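You operate a simulated robot arm through the tools that you are given. There is no shell and no other tool.

You are at the controls of a simulated robot arm. One attempt, no reset.

Task
Put the white wrench in its holder at 10, shut the blue valve and turn the blue dial to 3.
Fine: wrench home before its dial turns; valve shut before the blue dial; leave the other wrenches and the pins.
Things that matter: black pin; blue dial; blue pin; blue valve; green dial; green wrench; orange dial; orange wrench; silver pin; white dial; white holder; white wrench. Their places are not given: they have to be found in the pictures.

The check looks at the end state, three seconds after you hand in, the way a careful person would. Anything else that was tipped, shoved, dropped, spilled or broken makes it a failure.

Robot
A 6-joint arm with a two-finger gripper, fixed in place. Base frame: the origin is on the floor under the middle of its stand, x ahead of it, y to its left, z up; the work surface is at about z = 0.86. Readings come in m, degrees, newtons and seconds.
With the tool pointing down near the work surface it reaches from about 0.38 to 0.86 m from the base axis. Its first joint turns from -166.0 to 166.0 degrees. Payload 2.45 kg.
Tool frame: the origin (TCP) lies between the finger pads and is the grasp point; the fingertips stand 0.02 m ahead of it; z points along the fingers, y is the line along which they close. The gripper opens to 0.14 m; its body begins 0.168 m behind the TCP.
Orientation is that of the tool frame in the base frame, as a unit quaternion [w, x, y, z]. With the fingers straight down and closing along the base's y, the tool's x points along the base's -x, its y along +y and its z along -z.

Tools
- The arm moves only by the tool step_arm. Its argument "rows" is a list of rows, each an object (a shift or turn left out is 0, a gripper value left out holds the last) with "xyz": the shift along the tool's x, y, z in m, a list of three; "rot": the turn, a rotation vector about the tool's x, y, z in degrees, a list of three; "hand": the gripper command, from -1 (shut) to 1 (fully open), values between in proportion. In form: [{"xyz": [tx, ty, tz], "rot": [wx, wy, wz], "hand": hand}, ...]. A call has 1 to 20 rows; each row is the pose to reach, as a shift and turn from the pose commanded when the call began, along the tool's axes at that moment. Each row takes 0.2 s and may step no farther than 0.05 m and 8.6 degrees from the row before; otherwise, or with a gripper value out of range, the whole call is refused. A pose out of reach is approached as far as the arm can. The call stops where the force on the tool passes 40 N (or 10 N more than at its start, if that is more) or the arm is blocked; 0.2 s more then pass. The fingers move at their own pace (about 0.045 m/s each) and stop on an object; they squeeze with about 31 N. The grip force told is the motor's: it shows also when the fingers shut on nothing. Time passes only in rows, and 0.2 s behind the last, so rows that repeat a pose let the fingers close. The reply holds the time, the measured pose of the TCP, the force on the tool along the base axes, the opening and the grip force, in the units named above and with some noise, with the torque about the TCP (base axes, N m) and any sound that the robot's microphone picked up.
- Cameras (640 x 400 px; columns grow to the right, rows downward): "scene" is fixed at [0.0626, -0.6453, 1.4764]; the picture's right is [-0.00, -1.00, 0.00], its down [-0.79, 0.00, -0.61] and it looks along [0.61, -0.00, -0.79] (base axes); focal length 286 px, centre (320, 200). "wrist" rides on the gripper at [0.078, 0.011, -0.209] in the tool frame; the picture's right is [-0.14, 0.99, 0.00], its down [-0.92, -0.13, -0.37] and it looks along [-0.37, -0.05, 0.93] (tool axes); focal length 280 px, centre (320, 200).
- get_image(camera): a new picture of that camera. It takes no simulated time.
- raise_lower(by): moves the trunk up (or, below 0, down) by that many m; the arm rides with it, the base frame stays. It gives what a move gives, with no picture.
- probe_pixels(camera, pixels): for up to 12 pixels [column, row] of the newest picture of that camera ("zoom" is the newest enlarged one), the place [x, y, z] in the base frame of the surface seen there, good to about 0.003 m, but the place of the scene camera against the robot may be out by one fixed shift of up to 0.025 m in any direction. It takes no simulated time.
- close_up(camera, box): a new picture of the part [left, top, right, bottom] of that camera's present view, enlarged. It takes no simulated time.
- hand_in(): hands the job in; it is judged then, once.

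Open the gripper and draw the arm clear of the work before you hand the job in, unless the task says otherwise.

The tools are called after "Emit:" as name(argument=value, ...) on one line, values as JSON. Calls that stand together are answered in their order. step_arm: Moves the arm, as the interface text tells. Its arguments: {"type":"object","properties":{"rows":{"type":"array"}},"required":["rows"]} The other tools are called the same way: raise_lower (by) moves the trunk up or down; get_image (camera) takes a picture; probe_pixels (camera, pixels) gives the place of the surface under pixels of a picture; close_up (camera, box) takes an enlarged picture of a part of a camera's view; hand_in () hands the job in.

At the start:

```text
time: 0.0
tool_pos: [0.3249, -0.4834, 1.2421]
tool_rot: [0.0, 0.0, 1.0, 0.0]
contact_force: [0.1, 1.2, 0.7]
moment: [-0.01, -0.02, -0.06]
width: 0.1401
grasp_force: 0.0
trunk travel left (down, up): [-0.1, 0.13]
```

scene: 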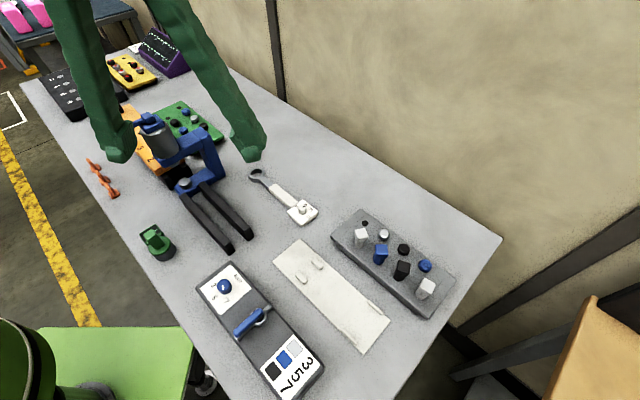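
wrist: 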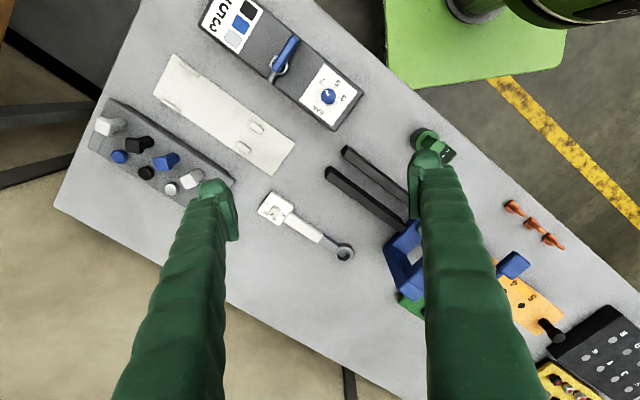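

The scene shows the white wrench near (285,200), the white holder plate near (330,295), and the blue valve panel near (260,325). I'll take close-ups to see details.

Emit:
close_up(camera="scene", box=[180, 240, 400, 400])

Emit:
close_up(camera="scene", box=[220, 150, 480, 330])

Emit:
close_up(camera="wrist", box=[60, 0, 380, 200])

Emit:
close_up(camera="scene", box=[40, 20, 260, 260])

```text
2.50 times, centred on (290, 320) of scene
```

zoom: 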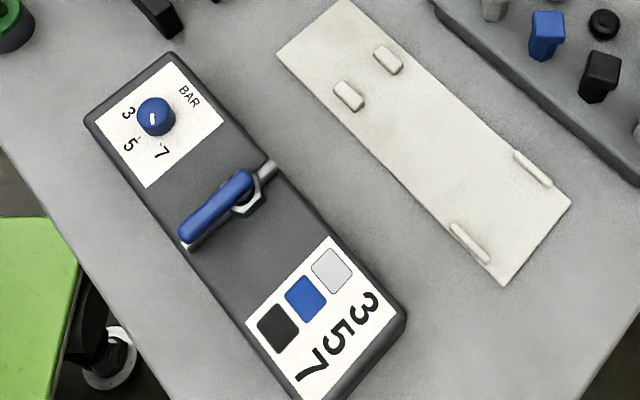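

```text
2.22 times, centred on (350, 240) of scene
```

zoom: 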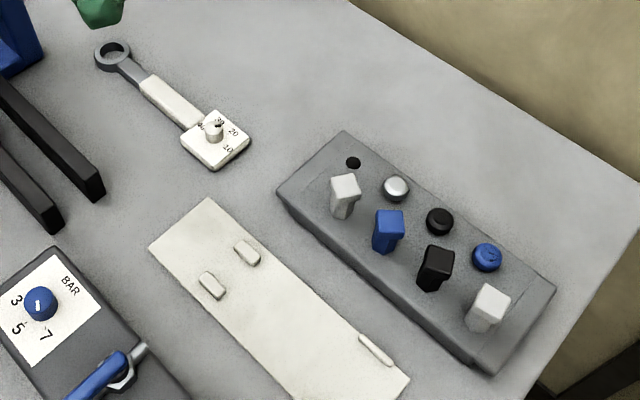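

```text
2.00 times, centred on (220, 100) of wrist
```

zoom: 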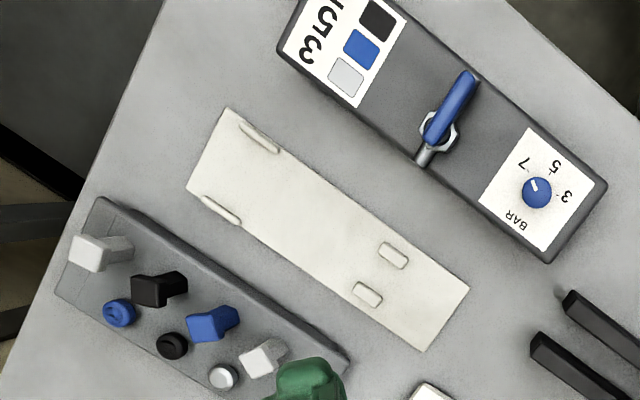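

```text
1.67 times, centred on (150, 140) of scene
```

zoom: 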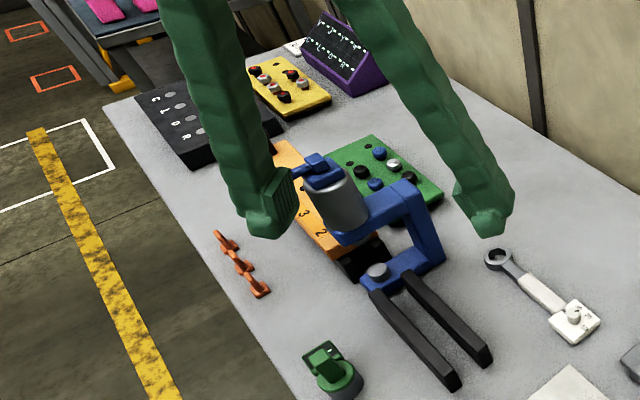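

I'll measure in the wrist camera, which has no offset; first a fresh wrist picture, then probes at the wrench, holder, valve and dial.

Emit:
get_image(camera="wrist")

Emit:
close_up(camera="wrist", box=[230, 160, 390, 280])

Emit:
get_image(camera="scene")

```text
taken
```

wrist: 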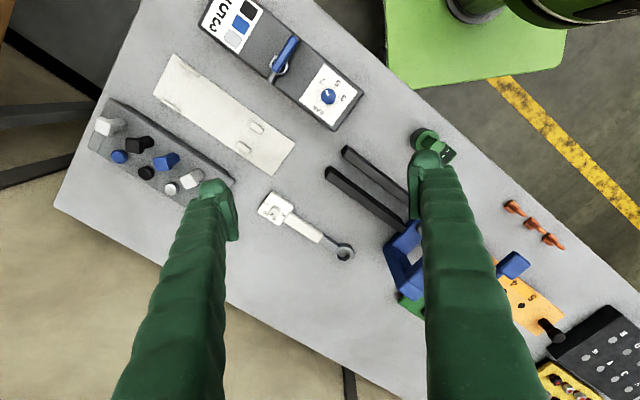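

```text
3.33 times, centred on (310, 220) of wrist
```

zoom: 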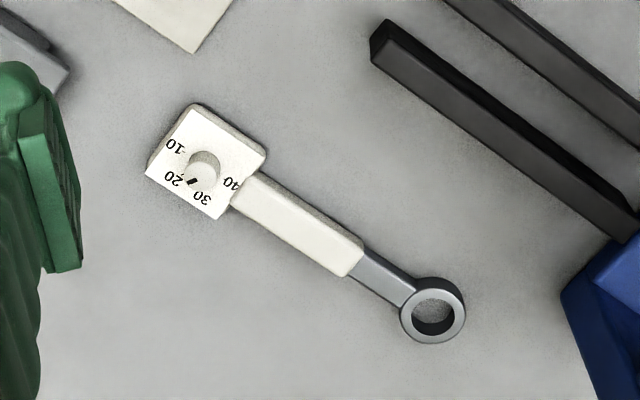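

```text
taken
```

scene: 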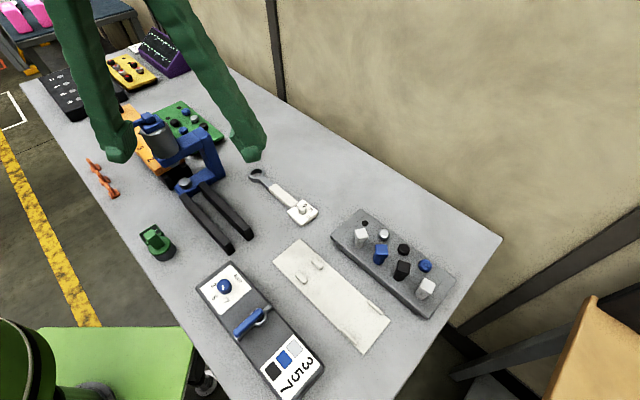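

The zoom shows the wrench head (205,160), knob (205,165), handle (300,225) and ring (432,310). I probe those to get its geometry.

Emit:
probe_pixels(camera="zoom", pixels=[[192, 105], [150, 165], [218, 213], [264, 152], [207, 158], [250, 195], [350, 262], [360, 245], [385, 277], [432, 285], [433, 338], [300, 300]])

Emit:
probe_pixels(camera="wrist", pixels=[[172, 55], [295, 144], [274, 174], [154, 93], [257, 127], [243, 147], [190, 73], [170, 104], [328, 97], [290, 45], [278, 65], [271, 80]])

```text
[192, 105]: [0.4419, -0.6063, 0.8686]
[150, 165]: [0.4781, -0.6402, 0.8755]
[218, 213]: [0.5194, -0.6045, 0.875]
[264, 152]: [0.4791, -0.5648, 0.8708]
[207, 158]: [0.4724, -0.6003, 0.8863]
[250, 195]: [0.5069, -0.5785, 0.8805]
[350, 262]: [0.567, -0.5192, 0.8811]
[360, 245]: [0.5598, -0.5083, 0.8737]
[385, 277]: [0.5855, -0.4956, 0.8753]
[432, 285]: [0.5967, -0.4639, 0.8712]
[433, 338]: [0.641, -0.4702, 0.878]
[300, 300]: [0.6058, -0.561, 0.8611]
```

```text
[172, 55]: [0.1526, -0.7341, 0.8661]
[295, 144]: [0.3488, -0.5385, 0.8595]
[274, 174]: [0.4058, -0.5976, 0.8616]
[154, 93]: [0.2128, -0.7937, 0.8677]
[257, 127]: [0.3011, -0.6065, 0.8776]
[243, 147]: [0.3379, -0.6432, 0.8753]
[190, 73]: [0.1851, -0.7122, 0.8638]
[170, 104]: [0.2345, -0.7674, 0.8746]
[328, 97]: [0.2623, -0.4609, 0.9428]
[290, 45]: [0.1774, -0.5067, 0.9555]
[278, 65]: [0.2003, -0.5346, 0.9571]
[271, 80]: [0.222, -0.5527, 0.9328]
```

Wrench and holder are both about 45° in the base frame, with the head pointing the same way as the wide rails. I check obstacle heights (blue fixture near (405,255), forks (330,172), pin block (150,160)) before moving.

Emit:
probe_pixels(camera="wrist", pixels=[[403, 262], [515, 265], [330, 172], [345, 152], [404, 228], [190, 180], [102, 127], [210, 205], [430, 140], [165, 160], [300, 60], [420, 225]])

Emit:
probe_pixels(camera="scene", pixels=[[155, 130], [165, 150], [190, 185], [205, 150], [230, 250], [250, 235], [160, 240], [224, 286], [240, 330], [262, 312], [303, 207], [256, 174]])

```text
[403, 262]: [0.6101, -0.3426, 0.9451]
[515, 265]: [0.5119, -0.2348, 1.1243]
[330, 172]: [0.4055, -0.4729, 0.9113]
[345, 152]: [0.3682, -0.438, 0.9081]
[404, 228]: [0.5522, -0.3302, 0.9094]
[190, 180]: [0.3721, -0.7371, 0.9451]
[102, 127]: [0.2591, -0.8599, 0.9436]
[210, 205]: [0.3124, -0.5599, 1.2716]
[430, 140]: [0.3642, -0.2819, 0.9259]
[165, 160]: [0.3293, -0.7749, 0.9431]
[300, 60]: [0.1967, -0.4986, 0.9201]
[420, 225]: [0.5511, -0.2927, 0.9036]
```

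```text
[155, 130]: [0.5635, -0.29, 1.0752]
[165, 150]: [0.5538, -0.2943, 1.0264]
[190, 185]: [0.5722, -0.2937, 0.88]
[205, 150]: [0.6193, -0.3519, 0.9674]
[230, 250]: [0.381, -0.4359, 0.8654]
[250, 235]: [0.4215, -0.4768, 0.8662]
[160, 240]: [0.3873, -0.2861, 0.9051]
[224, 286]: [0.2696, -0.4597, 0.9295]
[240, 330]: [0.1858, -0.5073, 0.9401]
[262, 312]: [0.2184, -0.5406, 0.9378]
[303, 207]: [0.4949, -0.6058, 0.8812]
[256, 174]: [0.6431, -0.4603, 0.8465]
```

Fork tops are about 0.91 and the blue fixture reaches about 1.12 at (0.51,-0.24), well to the left of the wrench. I move the tool above the wrench, turning 45° so the fingers close across the handle.

Emit:
step_arm(rows=[{"xyz": [-0.03, -0.013, 0.025], "rot": [0, 0, -7.5], "hand": 1}, {"xyz": [-0.06, -0.026, 0.05], "rot": [0, 0, -15]}, {"xyz": [-0.09, -0.04, 0.075], "rot": [0, 0, -22.5]}, {"xyz": [-0.12, -0.053, 0.1], "rot": [0, 0, -30]}, {"xyz": [-0.15, -0.066, 0.125], "rot": [0, 0, -37.5]}, {"xyz": [-0.18, -0.08, 0.15], "rot": [0, 0, -45]}, {"xyz": [-0.2, -0.07, 0.17], "rot": [0, 0, -45]}, {"xyz": [-0.2, -0.07, 0.17], "rot": [0, 0, -45]}])

Emit:
get_image(camera="wrist")

Emit:
get_image(camera="scene")

```text
time: 1.8
tool_pos: [0.5284, -0.5488, 1.0753]
tool_rot: [0.0, -0.382, 0.924, 0.0]
contact_force: [0.6, 0.2, 0.1]
moment: [0.0, 0.0, -0.02]
width: 0.1399
grasp_force: 0.0
trunk travel left (down, up): [-0.1, 0.13]
```

```text
taken
```

wrist: 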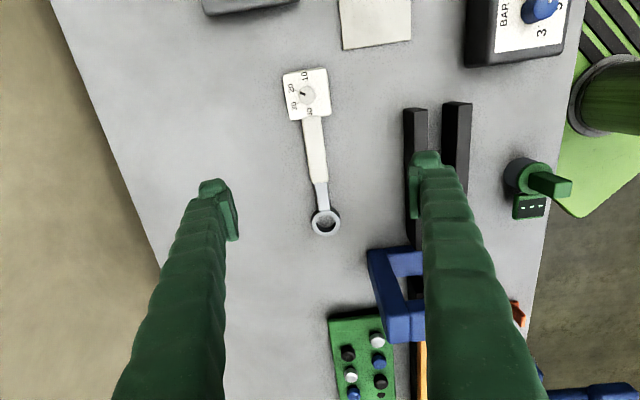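

```text
taken
```

scene: 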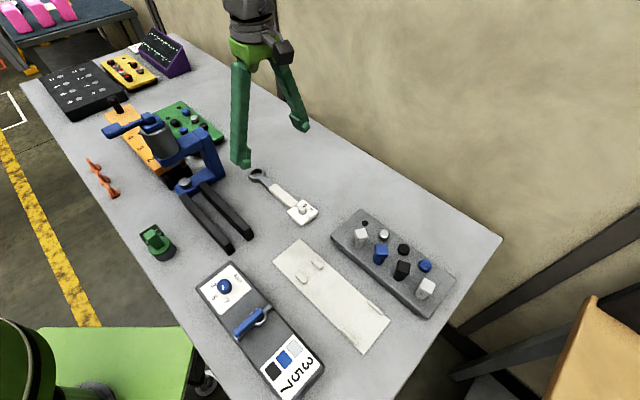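

The gripper is now above the wrench (knob (306,93), ring (325,222) in the wrist view). I zoom in and probe the wrench and the knob.

Emit:
close_up(camera="wrist", box=[250, 50, 410, 150])

Emit:
probe_pixels(camera="wrist", pixels=[[325, 213], [325, 231], [314, 222], [337, 222], [320, 190], [318, 180], [309, 180], [326, 178], [302, 122], [322, 118], [312, 120], [306, 93]])

```text
4.00 times, centred on (330, 100) of wrist
```

zoom: 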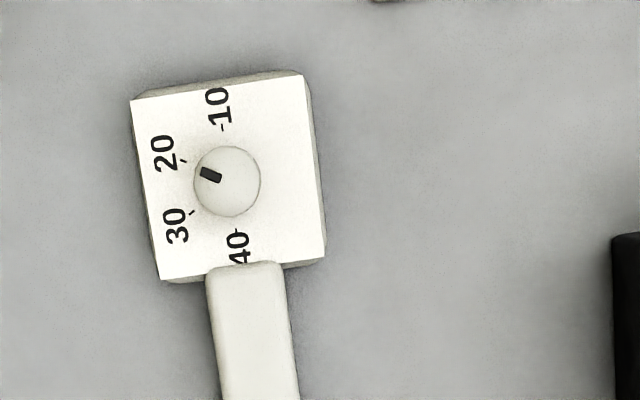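

```text
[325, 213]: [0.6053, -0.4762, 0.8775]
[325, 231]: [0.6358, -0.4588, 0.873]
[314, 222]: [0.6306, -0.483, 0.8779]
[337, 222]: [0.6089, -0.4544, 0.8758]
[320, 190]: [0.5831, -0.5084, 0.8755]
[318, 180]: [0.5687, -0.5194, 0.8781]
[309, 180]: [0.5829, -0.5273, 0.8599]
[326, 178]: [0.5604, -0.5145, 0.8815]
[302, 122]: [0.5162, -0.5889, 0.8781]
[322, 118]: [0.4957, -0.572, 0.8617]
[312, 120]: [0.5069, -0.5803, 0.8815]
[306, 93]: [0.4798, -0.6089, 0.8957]
```

The white dial's pointer is at 20; marks are 60° apart, so 10 is 60° clockwise from above. Next I move over the holder to measure the rails and pegs.

Emit:
step_arm(rows=[{"xyz": [0.04, 0.02, 0.0]}, {"xyz": [0.08, 0.04, 0.0]}, {"xyz": [0.12, 0.06, 0.0]}, {"xyz": [0.155, 0.083, 0.01]}, {"xyz": [0.155, 0.083, 0.015]}])

Emit:
get_image(camera="wrist")

```text
time: 3.0
tool_pos: [0.3586, -0.6015, 1.0589]
tool_rot: [0.0, -0.382, 0.924, 0.0]
contact_force: [-0.2, -0.1, 0.7]
moment: [-0.01, -0.01, -0.01]
width: 0.1399
grasp_force: 0.1
trunk travel left (down, up): [-0.1, 0.13]
```

```text
taken
```

wrist: 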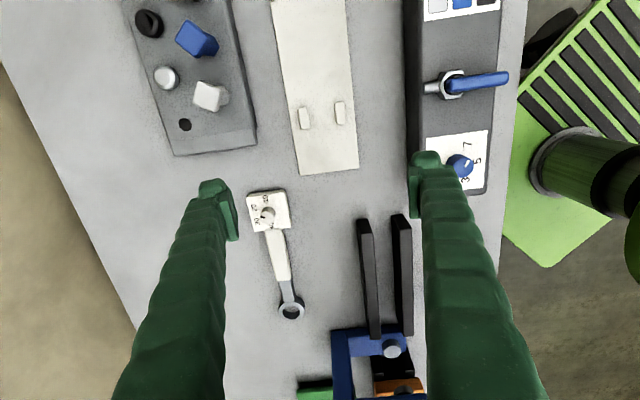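

The holder is still at the top edge (320,80), so I shift 0.12 m further along the tool's x to bring its rails into view.

Emit:
step_arm(rows=[{"xyz": [0.04, 0.0, 0.0]}, {"xyz": [0.08, 0.0, 0.0]}, {"xyz": [0.12, 0.0, 0.0]}, {"xyz": [0.12, 0.0, 0.0]}])

Emit:
get_image(camera="wrist")

Emit:
close_up(camera="wrist", box=[230, 0, 400, 106])

```text
time: 4.0
tool_pos: [0.2705, -0.6858, 1.0587]
tool_rot: [0.001, -0.384, 0.924, 0.0]
contact_force: [-0.2, -0.6, -0.5]
moment: [0.04, 0.02, 0.01]
width: 0.1401
grasp_force: 0.0
trunk travel left (down, up): [-0.1, 0.13]
```

```text
taken
```

wrist: 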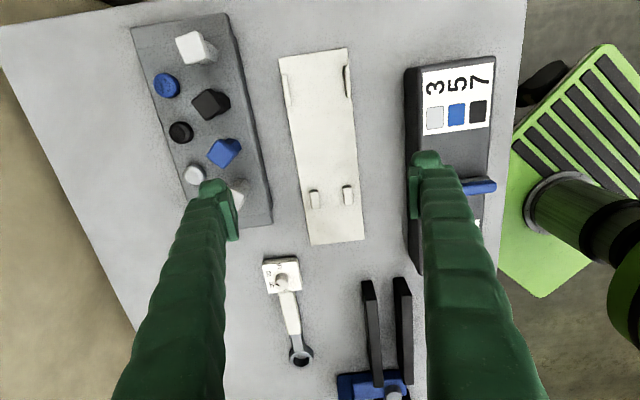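

```text
3.76 times, centred on (315, 53) of wrist
```

zoom: 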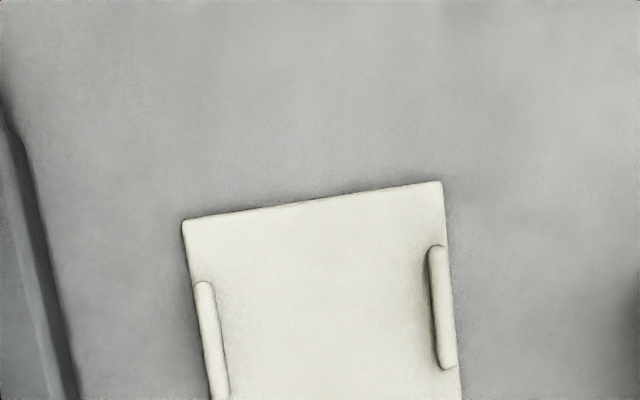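

Emit:
close_up(camera="wrist", box=[240, 30, 400, 130])

Emit:
probe_pixels(camera="wrist", pixels=[[280, 59], [347, 49], [363, 240], [312, 244], [285, 77], [290, 99], [346, 67], [348, 96], [313, 191], [317, 206], [346, 187], [350, 203]])

```text
4.00 times, centred on (320, 80) of wrist
```

zoom: 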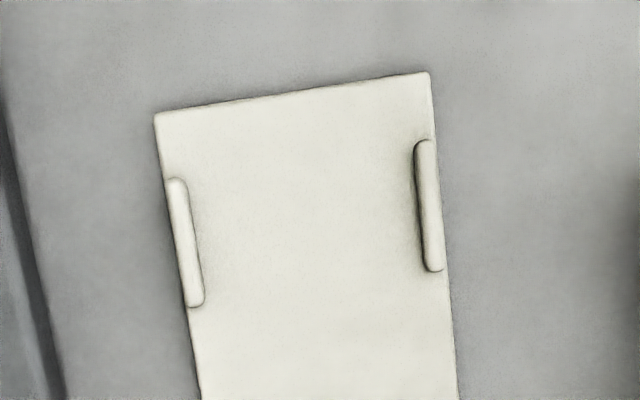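

```text
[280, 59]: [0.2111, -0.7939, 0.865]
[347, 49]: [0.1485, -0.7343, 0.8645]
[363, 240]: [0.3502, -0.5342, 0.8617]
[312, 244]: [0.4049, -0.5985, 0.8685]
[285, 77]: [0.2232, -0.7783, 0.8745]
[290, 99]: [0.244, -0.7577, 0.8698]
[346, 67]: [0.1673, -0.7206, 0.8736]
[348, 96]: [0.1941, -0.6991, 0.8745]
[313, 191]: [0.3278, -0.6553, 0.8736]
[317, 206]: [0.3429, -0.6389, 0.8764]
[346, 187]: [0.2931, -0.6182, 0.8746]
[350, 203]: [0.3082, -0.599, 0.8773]
```

The holder has wide rails (u≈-0.374 along its 45° axis) for the head and narrow pegs for the shaft, with the ring just beyond; centreline matches. Head-to-rails is a plain shift, so I go back over the wrench handle and view it before descending.

Emit:
step_arm(rows=[{"xyz": [-0.04, -0.0133, 0.0]}, {"xyz": [-0.08, -0.0267, 0.0]}, {"xyz": [-0.12, -0.04, 0.0]}, {"xyz": [-0.16, -0.0533, 0.0]}, {"xyz": [-0.2, -0.067, 0.0]}, {"xyz": [-0.24, -0.08, 0.02]}, {"xyz": [-0.276, -0.0927, 0.04]}, {"xyz": [-0.276, -0.0927, 0.08]}, {"xyz": [-0.276, -0.0927, 0.1]}, {"xyz": [-0.276, -0.0927, 0.1]}])

Emit:
get_image(camera="wrist")

Emit:
get_image(camera="scene")

```text
time: 6.2
tool_pos: [0.5316, -0.5577, 0.9571]
tool_rot: [0.0, -0.383, 0.924, 0.0]
contact_force: [0.4, -0.7, 0.6]
moment: [-0.02, 0.02, 0.0]
width: 0.1401
grasp_force: 0.1
trunk travel left (down, up): [-0.1, 0.13]
```

```text
taken
```

wrist: 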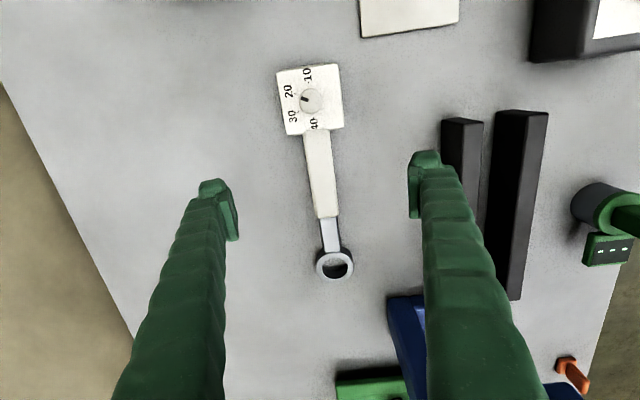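

```text
taken
```

scene: 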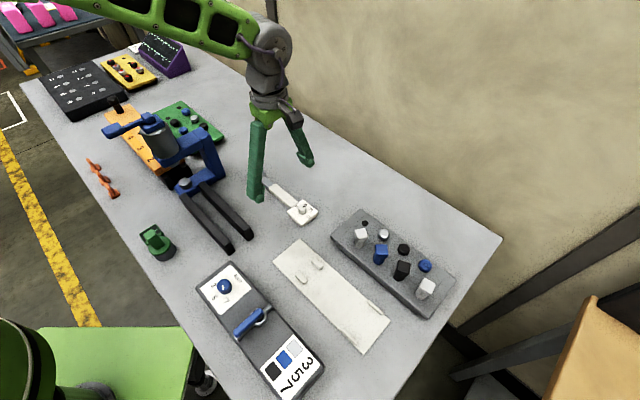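

The point under the TCP projects to about (320,169), on the handle (rows 130–217). I probe the handle edges and head to confirm alignment before descending.

Emit:
probe_pixels(camera="wrist", pixels=[[306, 150], [331, 148], [311, 190], [334, 188], [320, 169], [277, 70], [338, 65], [286, 134], [343, 128], [310, 98], [335, 255], [335, 279]])

Emit:
close_up(camera="wrist", box=[260, 50, 420, 150])

```text
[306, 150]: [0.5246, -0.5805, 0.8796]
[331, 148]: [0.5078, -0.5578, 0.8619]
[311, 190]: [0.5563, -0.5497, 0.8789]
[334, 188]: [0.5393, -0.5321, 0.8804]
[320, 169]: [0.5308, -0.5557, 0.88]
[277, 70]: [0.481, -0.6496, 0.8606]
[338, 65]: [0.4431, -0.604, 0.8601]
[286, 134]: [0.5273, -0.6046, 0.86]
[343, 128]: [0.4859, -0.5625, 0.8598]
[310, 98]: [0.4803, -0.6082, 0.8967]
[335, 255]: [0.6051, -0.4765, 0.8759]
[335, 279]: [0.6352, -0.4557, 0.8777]
```

```text
4.00 times, centred on (340, 100) of wrist
```

zoom: 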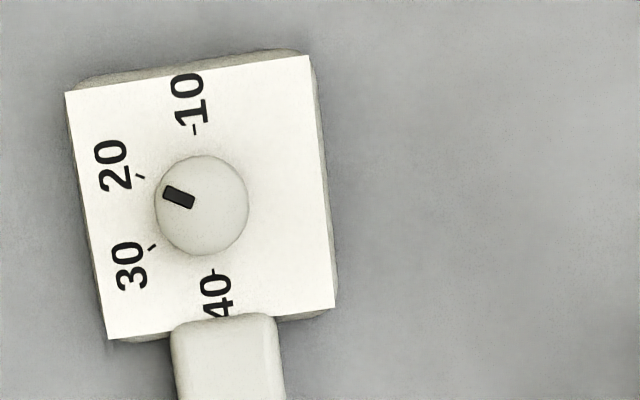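

Handle centreline v≈0.7695 versus TCP v=0.770, so alignment is within a millimetre. I descend to TCP z≈0.884 with the fingers open.

Emit:
step_arm(rows=[{"xyz": [0, 0, 0.03], "hand": 0.3}, {"xyz": [0, 0, 0.05]}, {"xyz": [0, 0, 0.063]}, {"xyz": [0, 0, 0.073]}, {"xyz": [0, 0, 0.073]}])

Emit:
get_image(camera="wrist")

```text
time: 7.4
tool_pos: [0.5327, -0.56, 0.8843]
tool_rot: [0.001, -0.383, 0.924, 0.001]
contact_force: [0.2, -0.4, 0.1]
moment: [-0.01, 0.03, -0.02]
width: 0.091
grasp_force: 0.1
trunk travel left (down, up): [-0.1, 0.13]
```

```text
taken
```

wrist: 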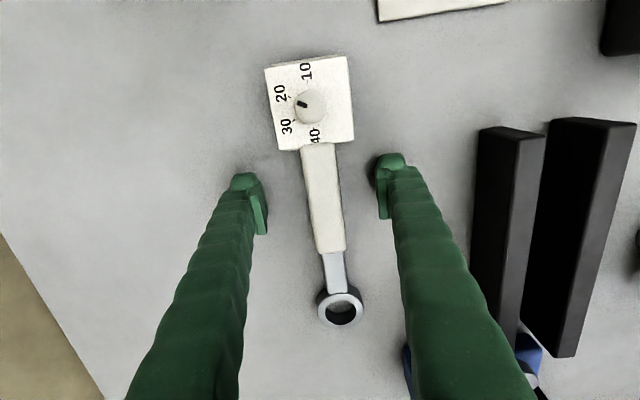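

Both fingers straddle the handle at (255,205) and (385,190) with no contact. I close the gripper on the handle.

Emit:
step_arm(rows=[{"xyz": [0, 0, 0], "hand": -1}, {"xyz": [0, 0, 0]}, {"xyz": [0, 0, 0]}, {"xyz": [0, 0, 0]}, {"xyz": [0, 0, 0]}, {"xyz": [0, 0, 0]}, {"xyz": [0, 0, 0]}])

Emit:
get_image(camera="wrist")

```text
time: 9.0
tool_pos: [0.531, -0.5607, 0.8851]
tool_rot: [0.0, -0.382, 0.924, 0.0]
contact_force: [-1.7, 1.2, 0.6]
moment: [0.08, -0.04, 0.03]
width: 0.0268
grasp_force: 30.6
trunk travel left (down, up): [-0.1, 0.13]
```

```text
taken
```

wrist: 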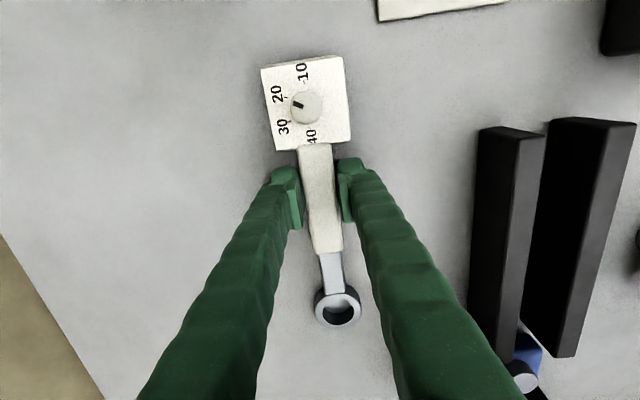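

The grip holds at 0.0268 m with 30.6 N. I lift straight up by 0.09 m and check the wrench hangs level.

Emit:
step_arm(rows=[{"xyz": [0, 0, -0.01]}, {"xyz": [0, 0, -0.03]}, {"xyz": [0, 0, -0.06]}, {"xyz": [0, 0, -0.09]}, {"xyz": [0, 0, -0.09]}])

Emit:
get_image(camera="wrist")

Emit:
get_image(camera="scene")

```text
time: 10.2
tool_pos: [0.5346, -0.5594, 0.974]
tool_rot: [0.0, -0.382, 0.924, 0.0]
contact_force: [-0.1, 0.5, -4.4]
moment: [-0.01, 0.01, -0.01]
width: 0.027
grasp_force: 30.8
trunk travel left (down, up): [-0.1, 0.13]
```

```text
taken
```

wrist: 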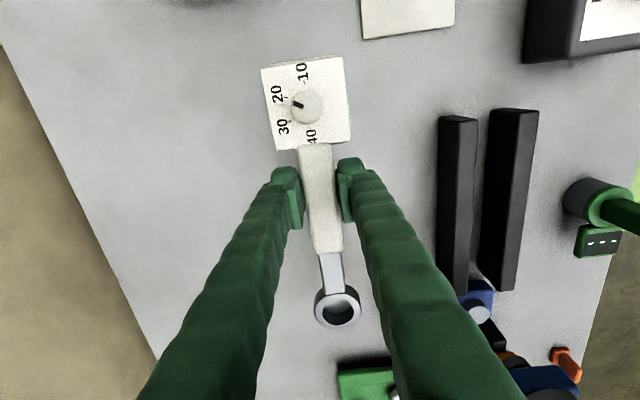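

```text
taken
```

scene: 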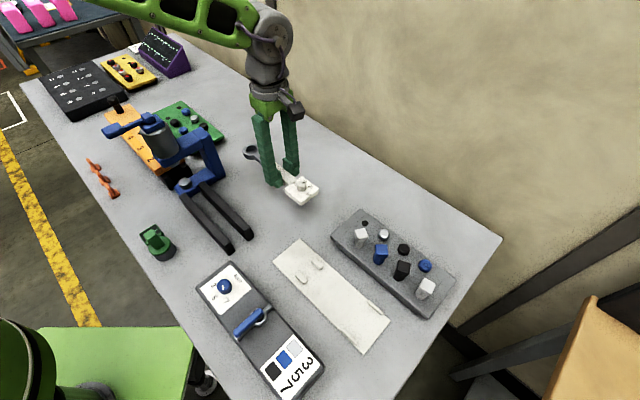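

The wrench hangs level (4.4 N). I probe its head, handle and ring now to get their exact offsets from the TCP.

Emit:
probe_pixels(camera="wrist", pixels=[[264, 72], [343, 60], [276, 147], [347, 141], [306, 103], [304, 155], [328, 153], [333, 275], [337, 290], [340, 324], [315, 308], [358, 306]])

Emit:
close_up(camera="wrist", box=[230, 40, 390, 140])

```text
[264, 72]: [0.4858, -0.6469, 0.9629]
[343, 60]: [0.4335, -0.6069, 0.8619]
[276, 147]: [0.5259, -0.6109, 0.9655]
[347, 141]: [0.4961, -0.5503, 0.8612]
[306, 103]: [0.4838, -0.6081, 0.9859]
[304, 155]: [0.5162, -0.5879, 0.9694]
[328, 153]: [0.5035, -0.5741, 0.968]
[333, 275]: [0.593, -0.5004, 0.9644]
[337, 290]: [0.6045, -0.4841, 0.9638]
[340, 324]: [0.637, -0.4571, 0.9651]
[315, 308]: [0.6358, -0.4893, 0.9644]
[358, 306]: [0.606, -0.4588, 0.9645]
```

```text
4.00 times, centred on (310, 90) of wrist
```

zoom: 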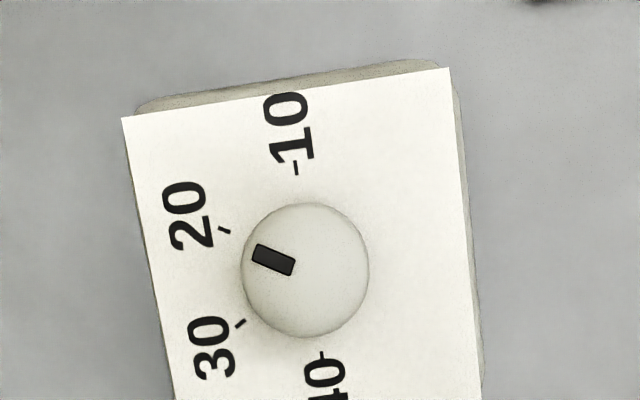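

Offsets: knob is 0.070 m from the TCP along the axis, and the wrench is parallel to it. I raise a little and carry it over the holder (tool x +0.2865, y +0.104), staying above the pins.

Emit:
step_arm(rows=[{"xyz": [0, 0.03, -0.025]}, {"xyz": [0.02, 0.065, -0.045]}, {"xyz": [0.04, 0.104, -0.05]}, {"xyz": [0.08, 0.104, -0.05]}, {"xyz": [0.12, 0.104, -0.05]}, {"xyz": [0.16, 0.104, -0.05]}, {"xyz": [0.2, 0.104, -0.05]}, {"xyz": [0.24, 0.104, -0.05]}, {"xyz": [0.27, 0.104, -0.04]}, {"xyz": [0.2865, 0.104, -0.02]}, {"xyz": [0.2865, 0.104, 0]}, {"xyz": [0.2865, 0.104, 0]}])

Emit:
get_image(camera="wrist")

Emit:
get_image(camera="scene")

```text
time: 12.8
tool_pos: [0.2559, -0.6898, 0.9745]
tool_rot: [0.0, -0.382, 0.924, 0.0]
contact_force: [0.9, 0.1, -4.2]
moment: [-0.02, 0.02, 0.0]
width: 0.0271
grasp_force: 30.7
trunk travel left (down, up): [-0.1, 0.13]
```

```text
taken
```

wrist: 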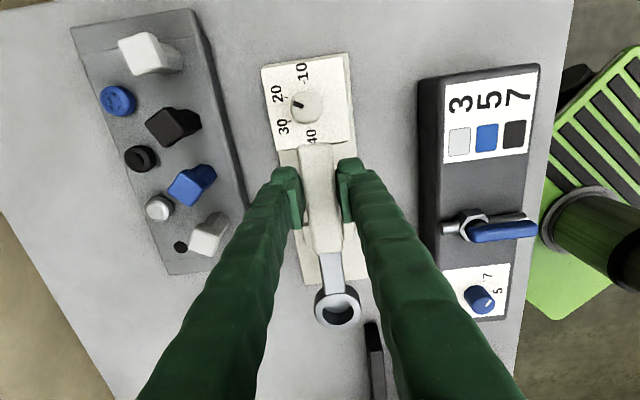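

```text
taken
```

scene: 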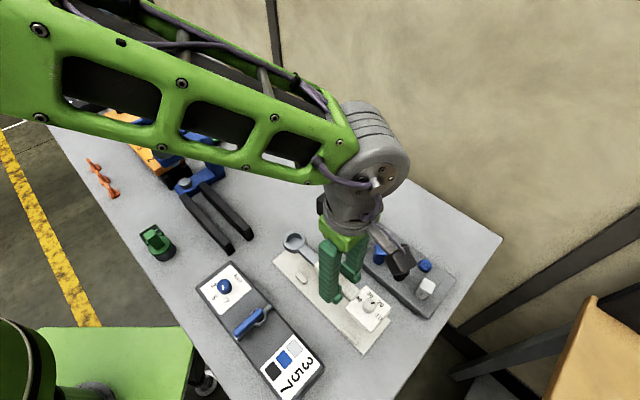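

The head sits above the rail end and the shaft above the pegs. I zoom in on the plate around (310,160) to check the centring against the plate edges.

Emit:
close_up(camera="wrist", box=[230, 40, 390, 140])

Emit:
close_up(camera="wrist", box=[250, 190, 410, 290])

Emit:
probe_pixels(camera="wrist", pixels=[[345, 54], [351, 110], [353, 140], [304, 275], [366, 275], [357, 245], [300, 245], [353, 240], [281, 155], [306, 104], [337, 290], [339, 325]])

```text
4.00 times, centred on (310, 90) of wrist
```

zoom: 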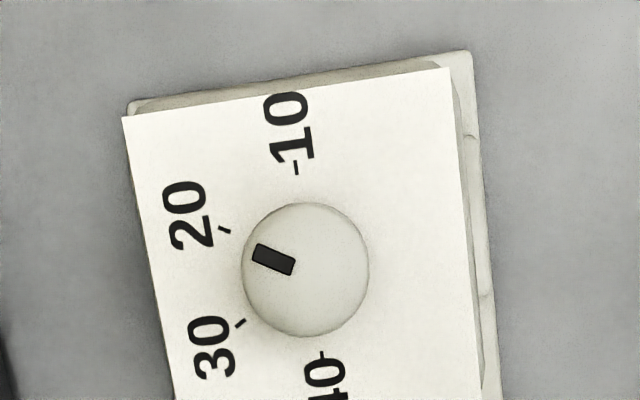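

```text
4.00 times, centred on (330, 240) of wrist
```

zoom: 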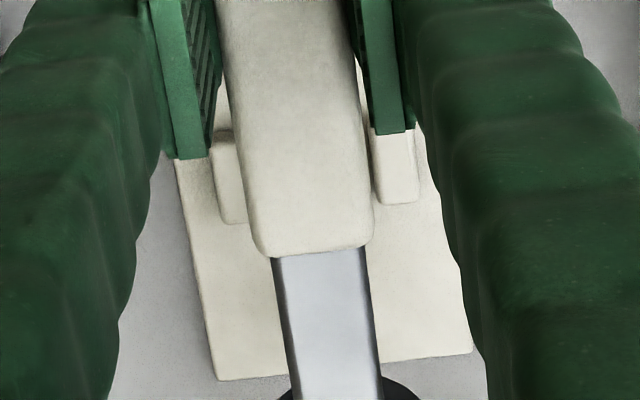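

```text
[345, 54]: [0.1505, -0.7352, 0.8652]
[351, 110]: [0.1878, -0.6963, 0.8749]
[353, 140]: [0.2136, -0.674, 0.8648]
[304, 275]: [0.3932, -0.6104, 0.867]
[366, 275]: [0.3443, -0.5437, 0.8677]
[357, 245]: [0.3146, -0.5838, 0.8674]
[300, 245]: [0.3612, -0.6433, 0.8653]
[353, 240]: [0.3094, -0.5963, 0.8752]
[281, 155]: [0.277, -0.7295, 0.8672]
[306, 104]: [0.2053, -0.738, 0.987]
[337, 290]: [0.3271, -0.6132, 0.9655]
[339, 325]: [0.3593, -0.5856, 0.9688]
```

Everything lines up; the ring start would be barely past the peg ends, so I shift 4 mm back along the axis and lower onto the plate.

Emit:
step_arm(rows=[{"xyz": [-0.004, 0, 0.02]}, {"xyz": [-0.004, 0, 0.045]}, {"xyz": [-0.004, 0, 0.062]}, {"xyz": [-0.004, 0, 0.072]}, {"xyz": [-0.004, 0, 0.077]}, {"xyz": [-0.004, 0, 0.08]}, {"xyz": [-0.004, 0, 0.08]}])

Emit:
get_image(camera="wrist")

Emit:
close_up(camera="wrist", box=[230, 40, 390, 140])

Emit:
close_up(camera="scene", box=[250, 210, 410, 360])

```text
time: 14.4
tool_pos: [0.2613, -0.6854, 0.8966]
tool_rot: [0.0, -0.383, 0.924, 0.0]
contact_force: [-0.4, -0.4, -3.8]
moment: [-0.03, 0.01, 0.02]
width: 0.0269
grasp_force: 31.4
trunk travel left (down, up): [-0.1, 0.13]
```

```text
taken
```

wrist: 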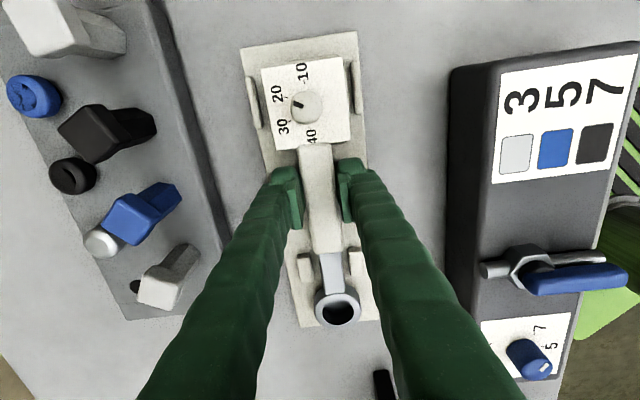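

```text
4.00 times, centred on (310, 90) of wrist
```

zoom: 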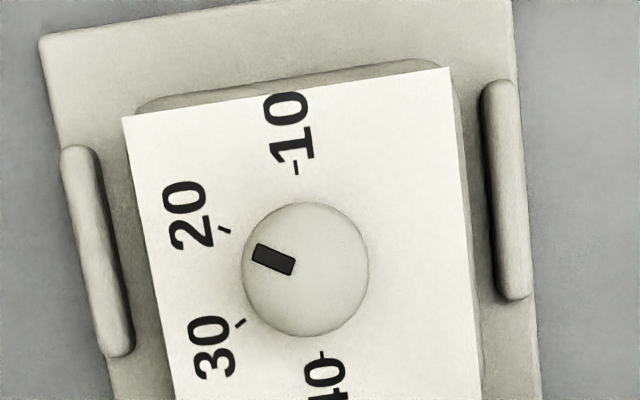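

```text
2.67 times, centred on (330, 285) of scene
```

zoom: 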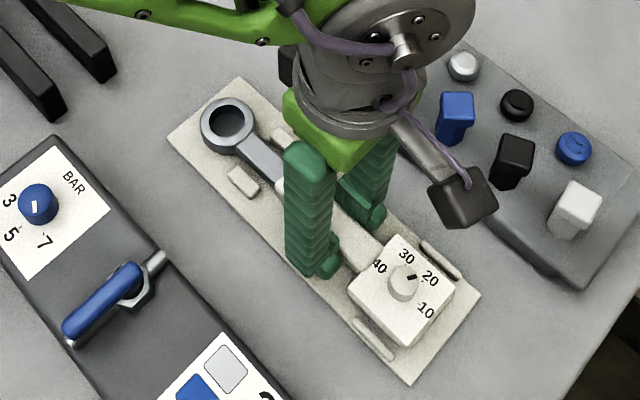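

The head is between the rails, the shaft between the pegs and the ring beyond them. I lower the last ~6 mm in small steps.

Emit:
step_arm(rows=[{"xyz": [0, 0, 0.003]}, {"xyz": [0, 0, 0.005]}, {"xyz": [0, 0, 0.006]}, {"xyz": [0, 0, 0.006]}])

```text
time: 15.4
tool_pos: [0.2599, -0.6855, 0.8901]
tool_rot: [0.0, -0.383, 0.924, -0.001]
contact_force: [-0.3, 5.8, 15.2]
moment: [0.41, -0.16, 0.01]
width: 0.0268
grasp_force: 31.0
trunk travel left (down, up): [-0.1, 0.13]
```

Contact with the plate (about 19 N) is felt. I ease up 1 mm, open to about 0.06 m, and then rise clear.

Emit:
step_arm(rows=[{"xyz": [0, 0, -0.001]}, {"xyz": [0, 0, -0.001], "hand": -0.15}, {"xyz": [0, 0, -0.001]}, {"xyz": [0, 0, -0.001]}, {"xyz": [0, 0, -0.001]}, {"xyz": [0, 0, -0.02]}, {"xyz": [0, 0, -0.06]}, {"xyz": [0, 0, -0.1]}, {"xyz": [0, 0, -0.1]}])

Emit:
get_image(camera="wrist")

Emit:
get_image(camera="scene")

```text
time: 17.4
tool_pos: [0.26, -0.6873, 0.991]
tool_rot: [0.0, -0.382, 0.924, 0.0]
contact_force: [-0.2, 0.2, 0.5]
moment: [0.0, -0.05, 0.0]
width: 0.0595
grasp_force: 0.0
trunk travel left (down, up): [-0.1, 0.13]
```

```text
taken
```

wrist: 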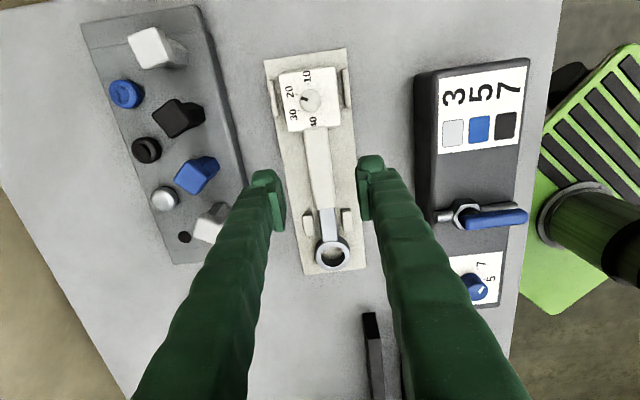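

```text
taken
```

scene: 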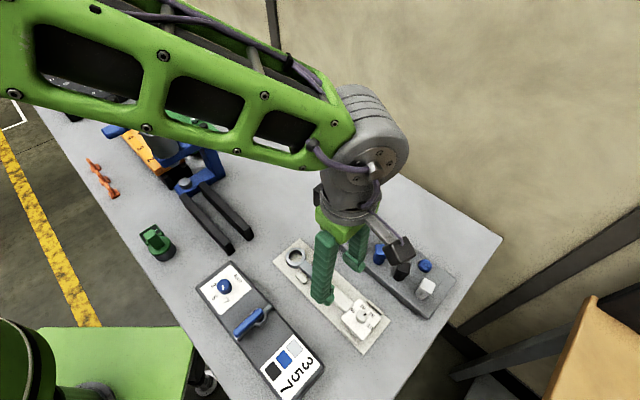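

The wrench rests in the holder. I zoom on the head at (308,98) and probe the knob and head edges for the dial turn.

Emit:
close_up(camera="wrist", box=[250, 50, 370, 150])

Emit:
probe_pixels(camera="wrist", pixels=[[308, 99], [311, 101], [302, 100], [320, 98], [310, 92], [312, 110], [330, 75], [290, 125], [271, 100], [346, 90], [318, 150], [330, 215]])

```text
4.00 times, centred on (310, 100) of wrist
```

zoom: 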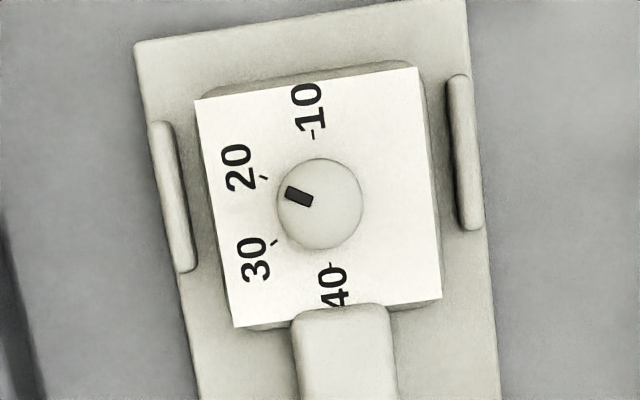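

```text
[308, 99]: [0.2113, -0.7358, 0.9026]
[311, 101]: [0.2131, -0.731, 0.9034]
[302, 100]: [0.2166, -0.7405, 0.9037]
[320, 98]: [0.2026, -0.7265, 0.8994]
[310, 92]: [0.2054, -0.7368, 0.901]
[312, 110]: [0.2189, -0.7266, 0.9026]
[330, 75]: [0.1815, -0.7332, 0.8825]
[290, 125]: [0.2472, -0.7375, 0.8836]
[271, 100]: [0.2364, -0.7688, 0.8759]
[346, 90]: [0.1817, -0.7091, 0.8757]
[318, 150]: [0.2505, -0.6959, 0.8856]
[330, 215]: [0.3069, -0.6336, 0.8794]
```

Head is centred between the rails; the knob centre is at about (0.2127,-0.7328), top z 0.903, face z 0.883. I move above it and lower to z≈0.945 for a check.

Emit:
step_arm(rows=[{"xyz": [0.033, 0.0005, 0.0]}, {"xyz": [0.0656, 0.001, 0.02]}, {"xyz": [0.0656, 0.001, 0.046]}, {"xyz": [0.0656, 0.001, 0.046]}])

Emit:
get_image(camera="wrist")

Emit:
close_up(camera="wrist", box=[240, 110, 400, 210])

```text
time: 18.4
tool_pos: [0.2131, -0.7303, 0.9421]
tool_rot: [0.0, -0.383, 0.924, -0.001]
contact_force: [0.2, 0.4, -0.5]
moment: [-0.01, 0.0, -0.01]
width: 0.0593
grasp_force: 0.1
trunk travel left (down, up): [-0.1, 0.13]
```

```text
taken
```

wrist: 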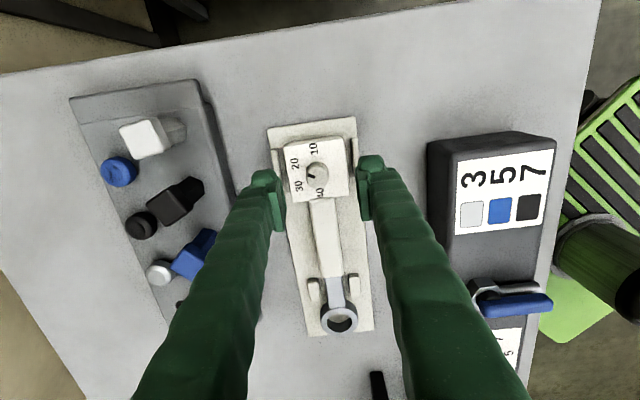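

```text
4.00 times, centred on (320, 160) of wrist
```

zoom: 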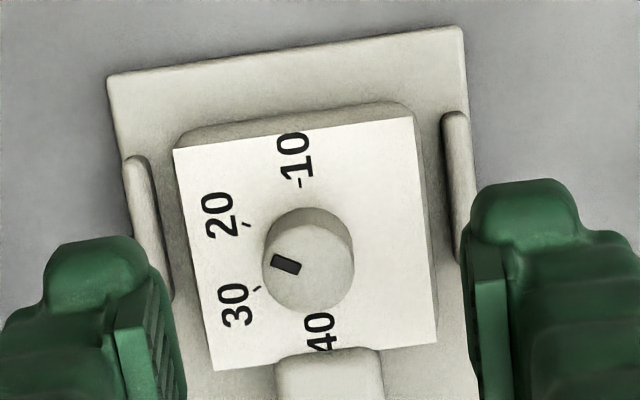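

The knob top is at (318,176) versus the expected (320,180), so a few mm correction is needed; I probe it to be exact.

Emit:
probe_pixels(camera="zoom", pixels=[[308, 262], [272, 268], [345, 260], [300, 225], [316, 300], [285, 264], [308, 240], [330, 270]])

```text
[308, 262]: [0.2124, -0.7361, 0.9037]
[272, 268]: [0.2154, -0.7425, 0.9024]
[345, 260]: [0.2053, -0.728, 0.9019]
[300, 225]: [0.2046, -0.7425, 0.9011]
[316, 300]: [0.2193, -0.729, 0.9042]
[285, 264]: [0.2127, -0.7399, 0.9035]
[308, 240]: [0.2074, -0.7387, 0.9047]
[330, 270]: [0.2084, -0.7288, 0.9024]
```

I correct by (+4.3, -2) mm, lower so the tips sit about 6 mm above the face (TCP z≈0.909), and close on the knob.

Emit:
step_arm(rows=[{"xyz": [0.0043, -0.002, 0.0]}, {"xyz": [0.0043, -0.002, 0.015]}, {"xyz": [0.0043, -0.002, 0.027]}, {"xyz": [0.0043, -0.002, 0.033]}, {"xyz": [0.0043, -0.002, 0.033], "hand": -1}, {"xyz": [0.0043, -0.002, 0.033]}, {"xyz": [0.0043, -0.002, 0.033]}, {"xyz": [0.0043, -0.002, 0.033]}, {"xyz": [0.0043, -0.002, 0.033]}])

Emit:
get_image(camera="wrist")

Emit:
close_up(camera="wrist", box=[240, 120, 400, 220])

```text
time: 20.4
tool_pos: [0.2106, -0.7355, 0.9091]
tool_rot: [0.0, -0.382, 0.924, 0.0]
contact_force: [-0.2, -1.5, -0.1]
moment: [-0.07, 0.06, 0.02]
width: 0.0202
grasp_force: 30.9
trunk travel left (down, up): [-0.1, 0.13]
```

```text
taken
```

wrist: 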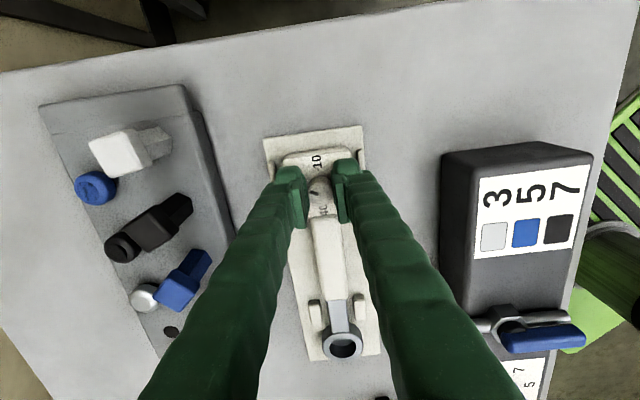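

```text
4.00 times, centred on (320, 170) of wrist
```

zoom: 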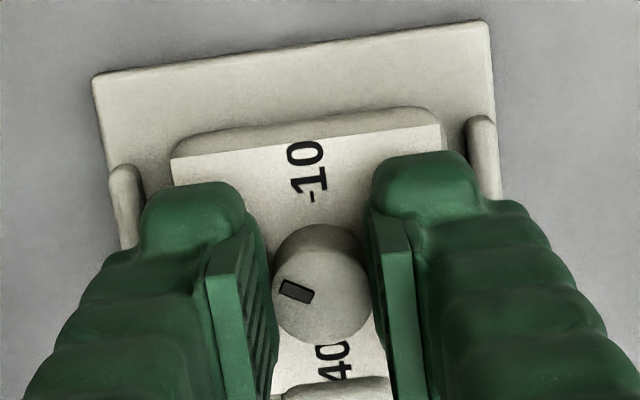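

The knob is held (width 0.0202) with the pointer at 20. I turn +61° about the tool z (clockwise seen from above) to bring it to 10.

Emit:
step_arm(rows=[{"rot": [0, 0, 7]}, {"rot": [0, 0, 14]}, {"rot": [0, 0, 21]}, {"rot": [0, 0, 28]}, {"rot": [0, 0, 35]}, {"rot": [0, 0, 42]}, {"rot": [0, 0, 49]}, {"rot": [0, 0, 56]}, {"rot": [0, 0, 61]}, {"rot": [0, 0, 61]}])

Emit:
close_up(camera="wrist", box=[240, 120, 400, 220])

Emit:
get_image(camera="scene")

```text
time: 22.6
tool_pos: [0.2116, -0.737, 0.9102]
tool_rot: [0.0, 0.14, 0.99, 0.0]
contact_force: [-1.9, 0.3, -0.3]
moment: [0.05, 0.04, 0.02]
width: 0.0199
grasp_force: 30.5
trunk travel left (down, up): [-0.1, 0.13]
```

```text
4.00 times, centred on (320, 170) of wrist
```

zoom: 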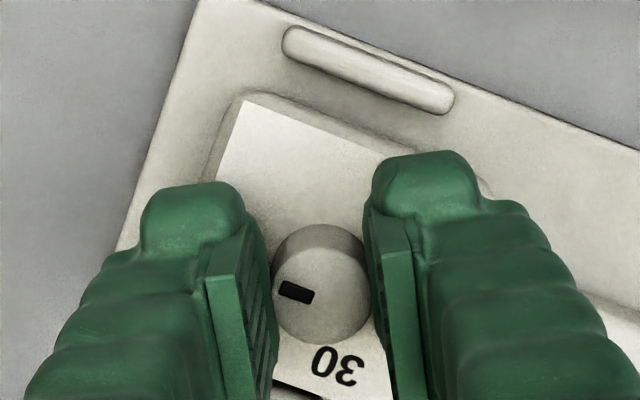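

```text
taken
```

scene: 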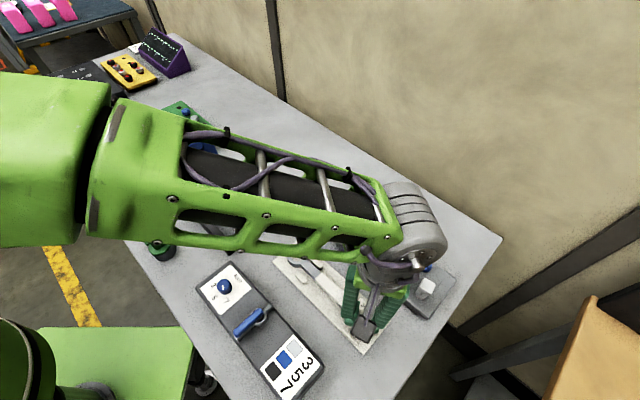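

The pointer stayed fixed relative to the fingers while the head rotated in view, so the knob turned. I open modestly, rise and check the reading.

Emit:
step_arm(rows=[{"rot": [0, 0, 0], "hand": -0.3}, {"xyz": [0, 0, 0]}, {"xyz": [0, 0, 0]}, {"xyz": [0, 0, -0.02]}, {"xyz": [0, 0, -0.06]}, {"xyz": [0, 0, -0.1]}, {"xyz": [0.03, 0, -0.12]}, {"xyz": [0.03, 0, -0.12]}])

Emit:
get_image(camera="wrist")

Emit:
get_image(camera="scene")

```text
time: 24.4
tool_pos: [0.1816, -0.7303, 1.027]
tool_rot: [0.0, 0.138, 0.99, 0.0]
contact_force: [-0.5, -0.6, 1.0]
moment: [0.02, -0.01, 0.0]
width: 0.0492
grasp_force: 0.0
trunk travel left (down, up): [-0.1, 0.13]
```

```text
taken
```

wrist: 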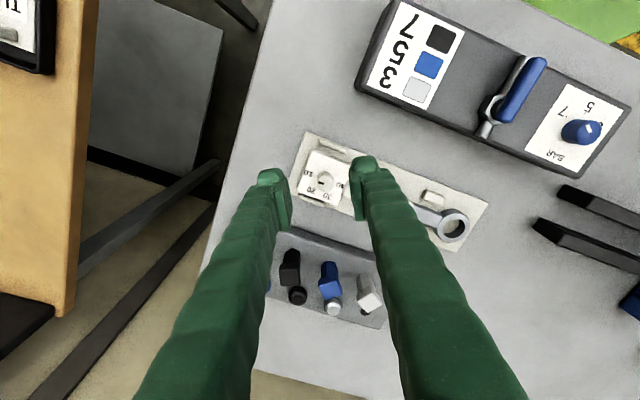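

```text
taken
```

scene: 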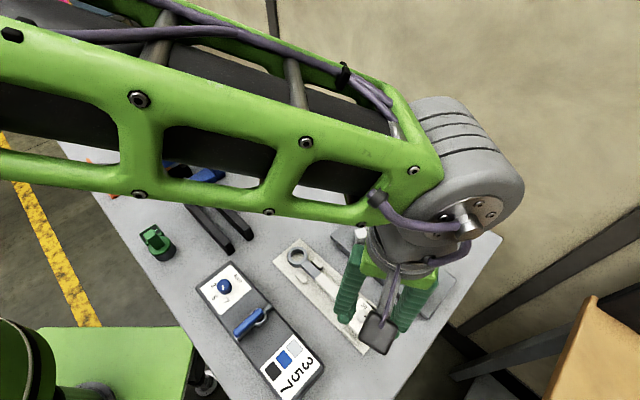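

Emit:
close_up(camera="wrist", box=[280, 130, 400, 230])

Emit:
close_up(camera="wrist", box=[460, 30, 640, 180])

```text
4.00 times, centred on (340, 180) of wrist
```

zoom: 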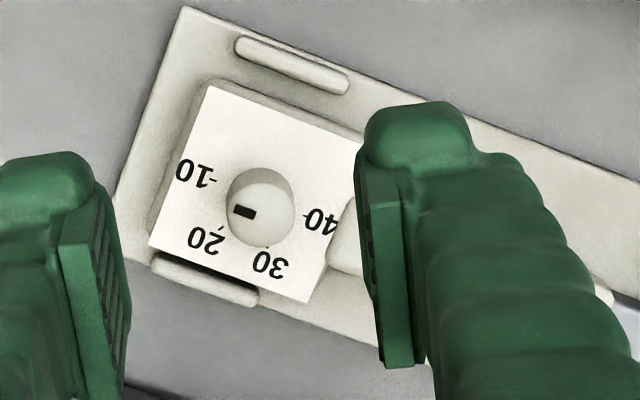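

```text
2.67 times, centred on (550, 105) of wrist
```

zoom: 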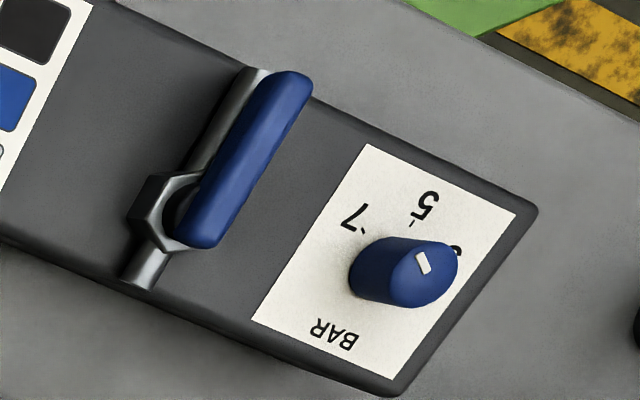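

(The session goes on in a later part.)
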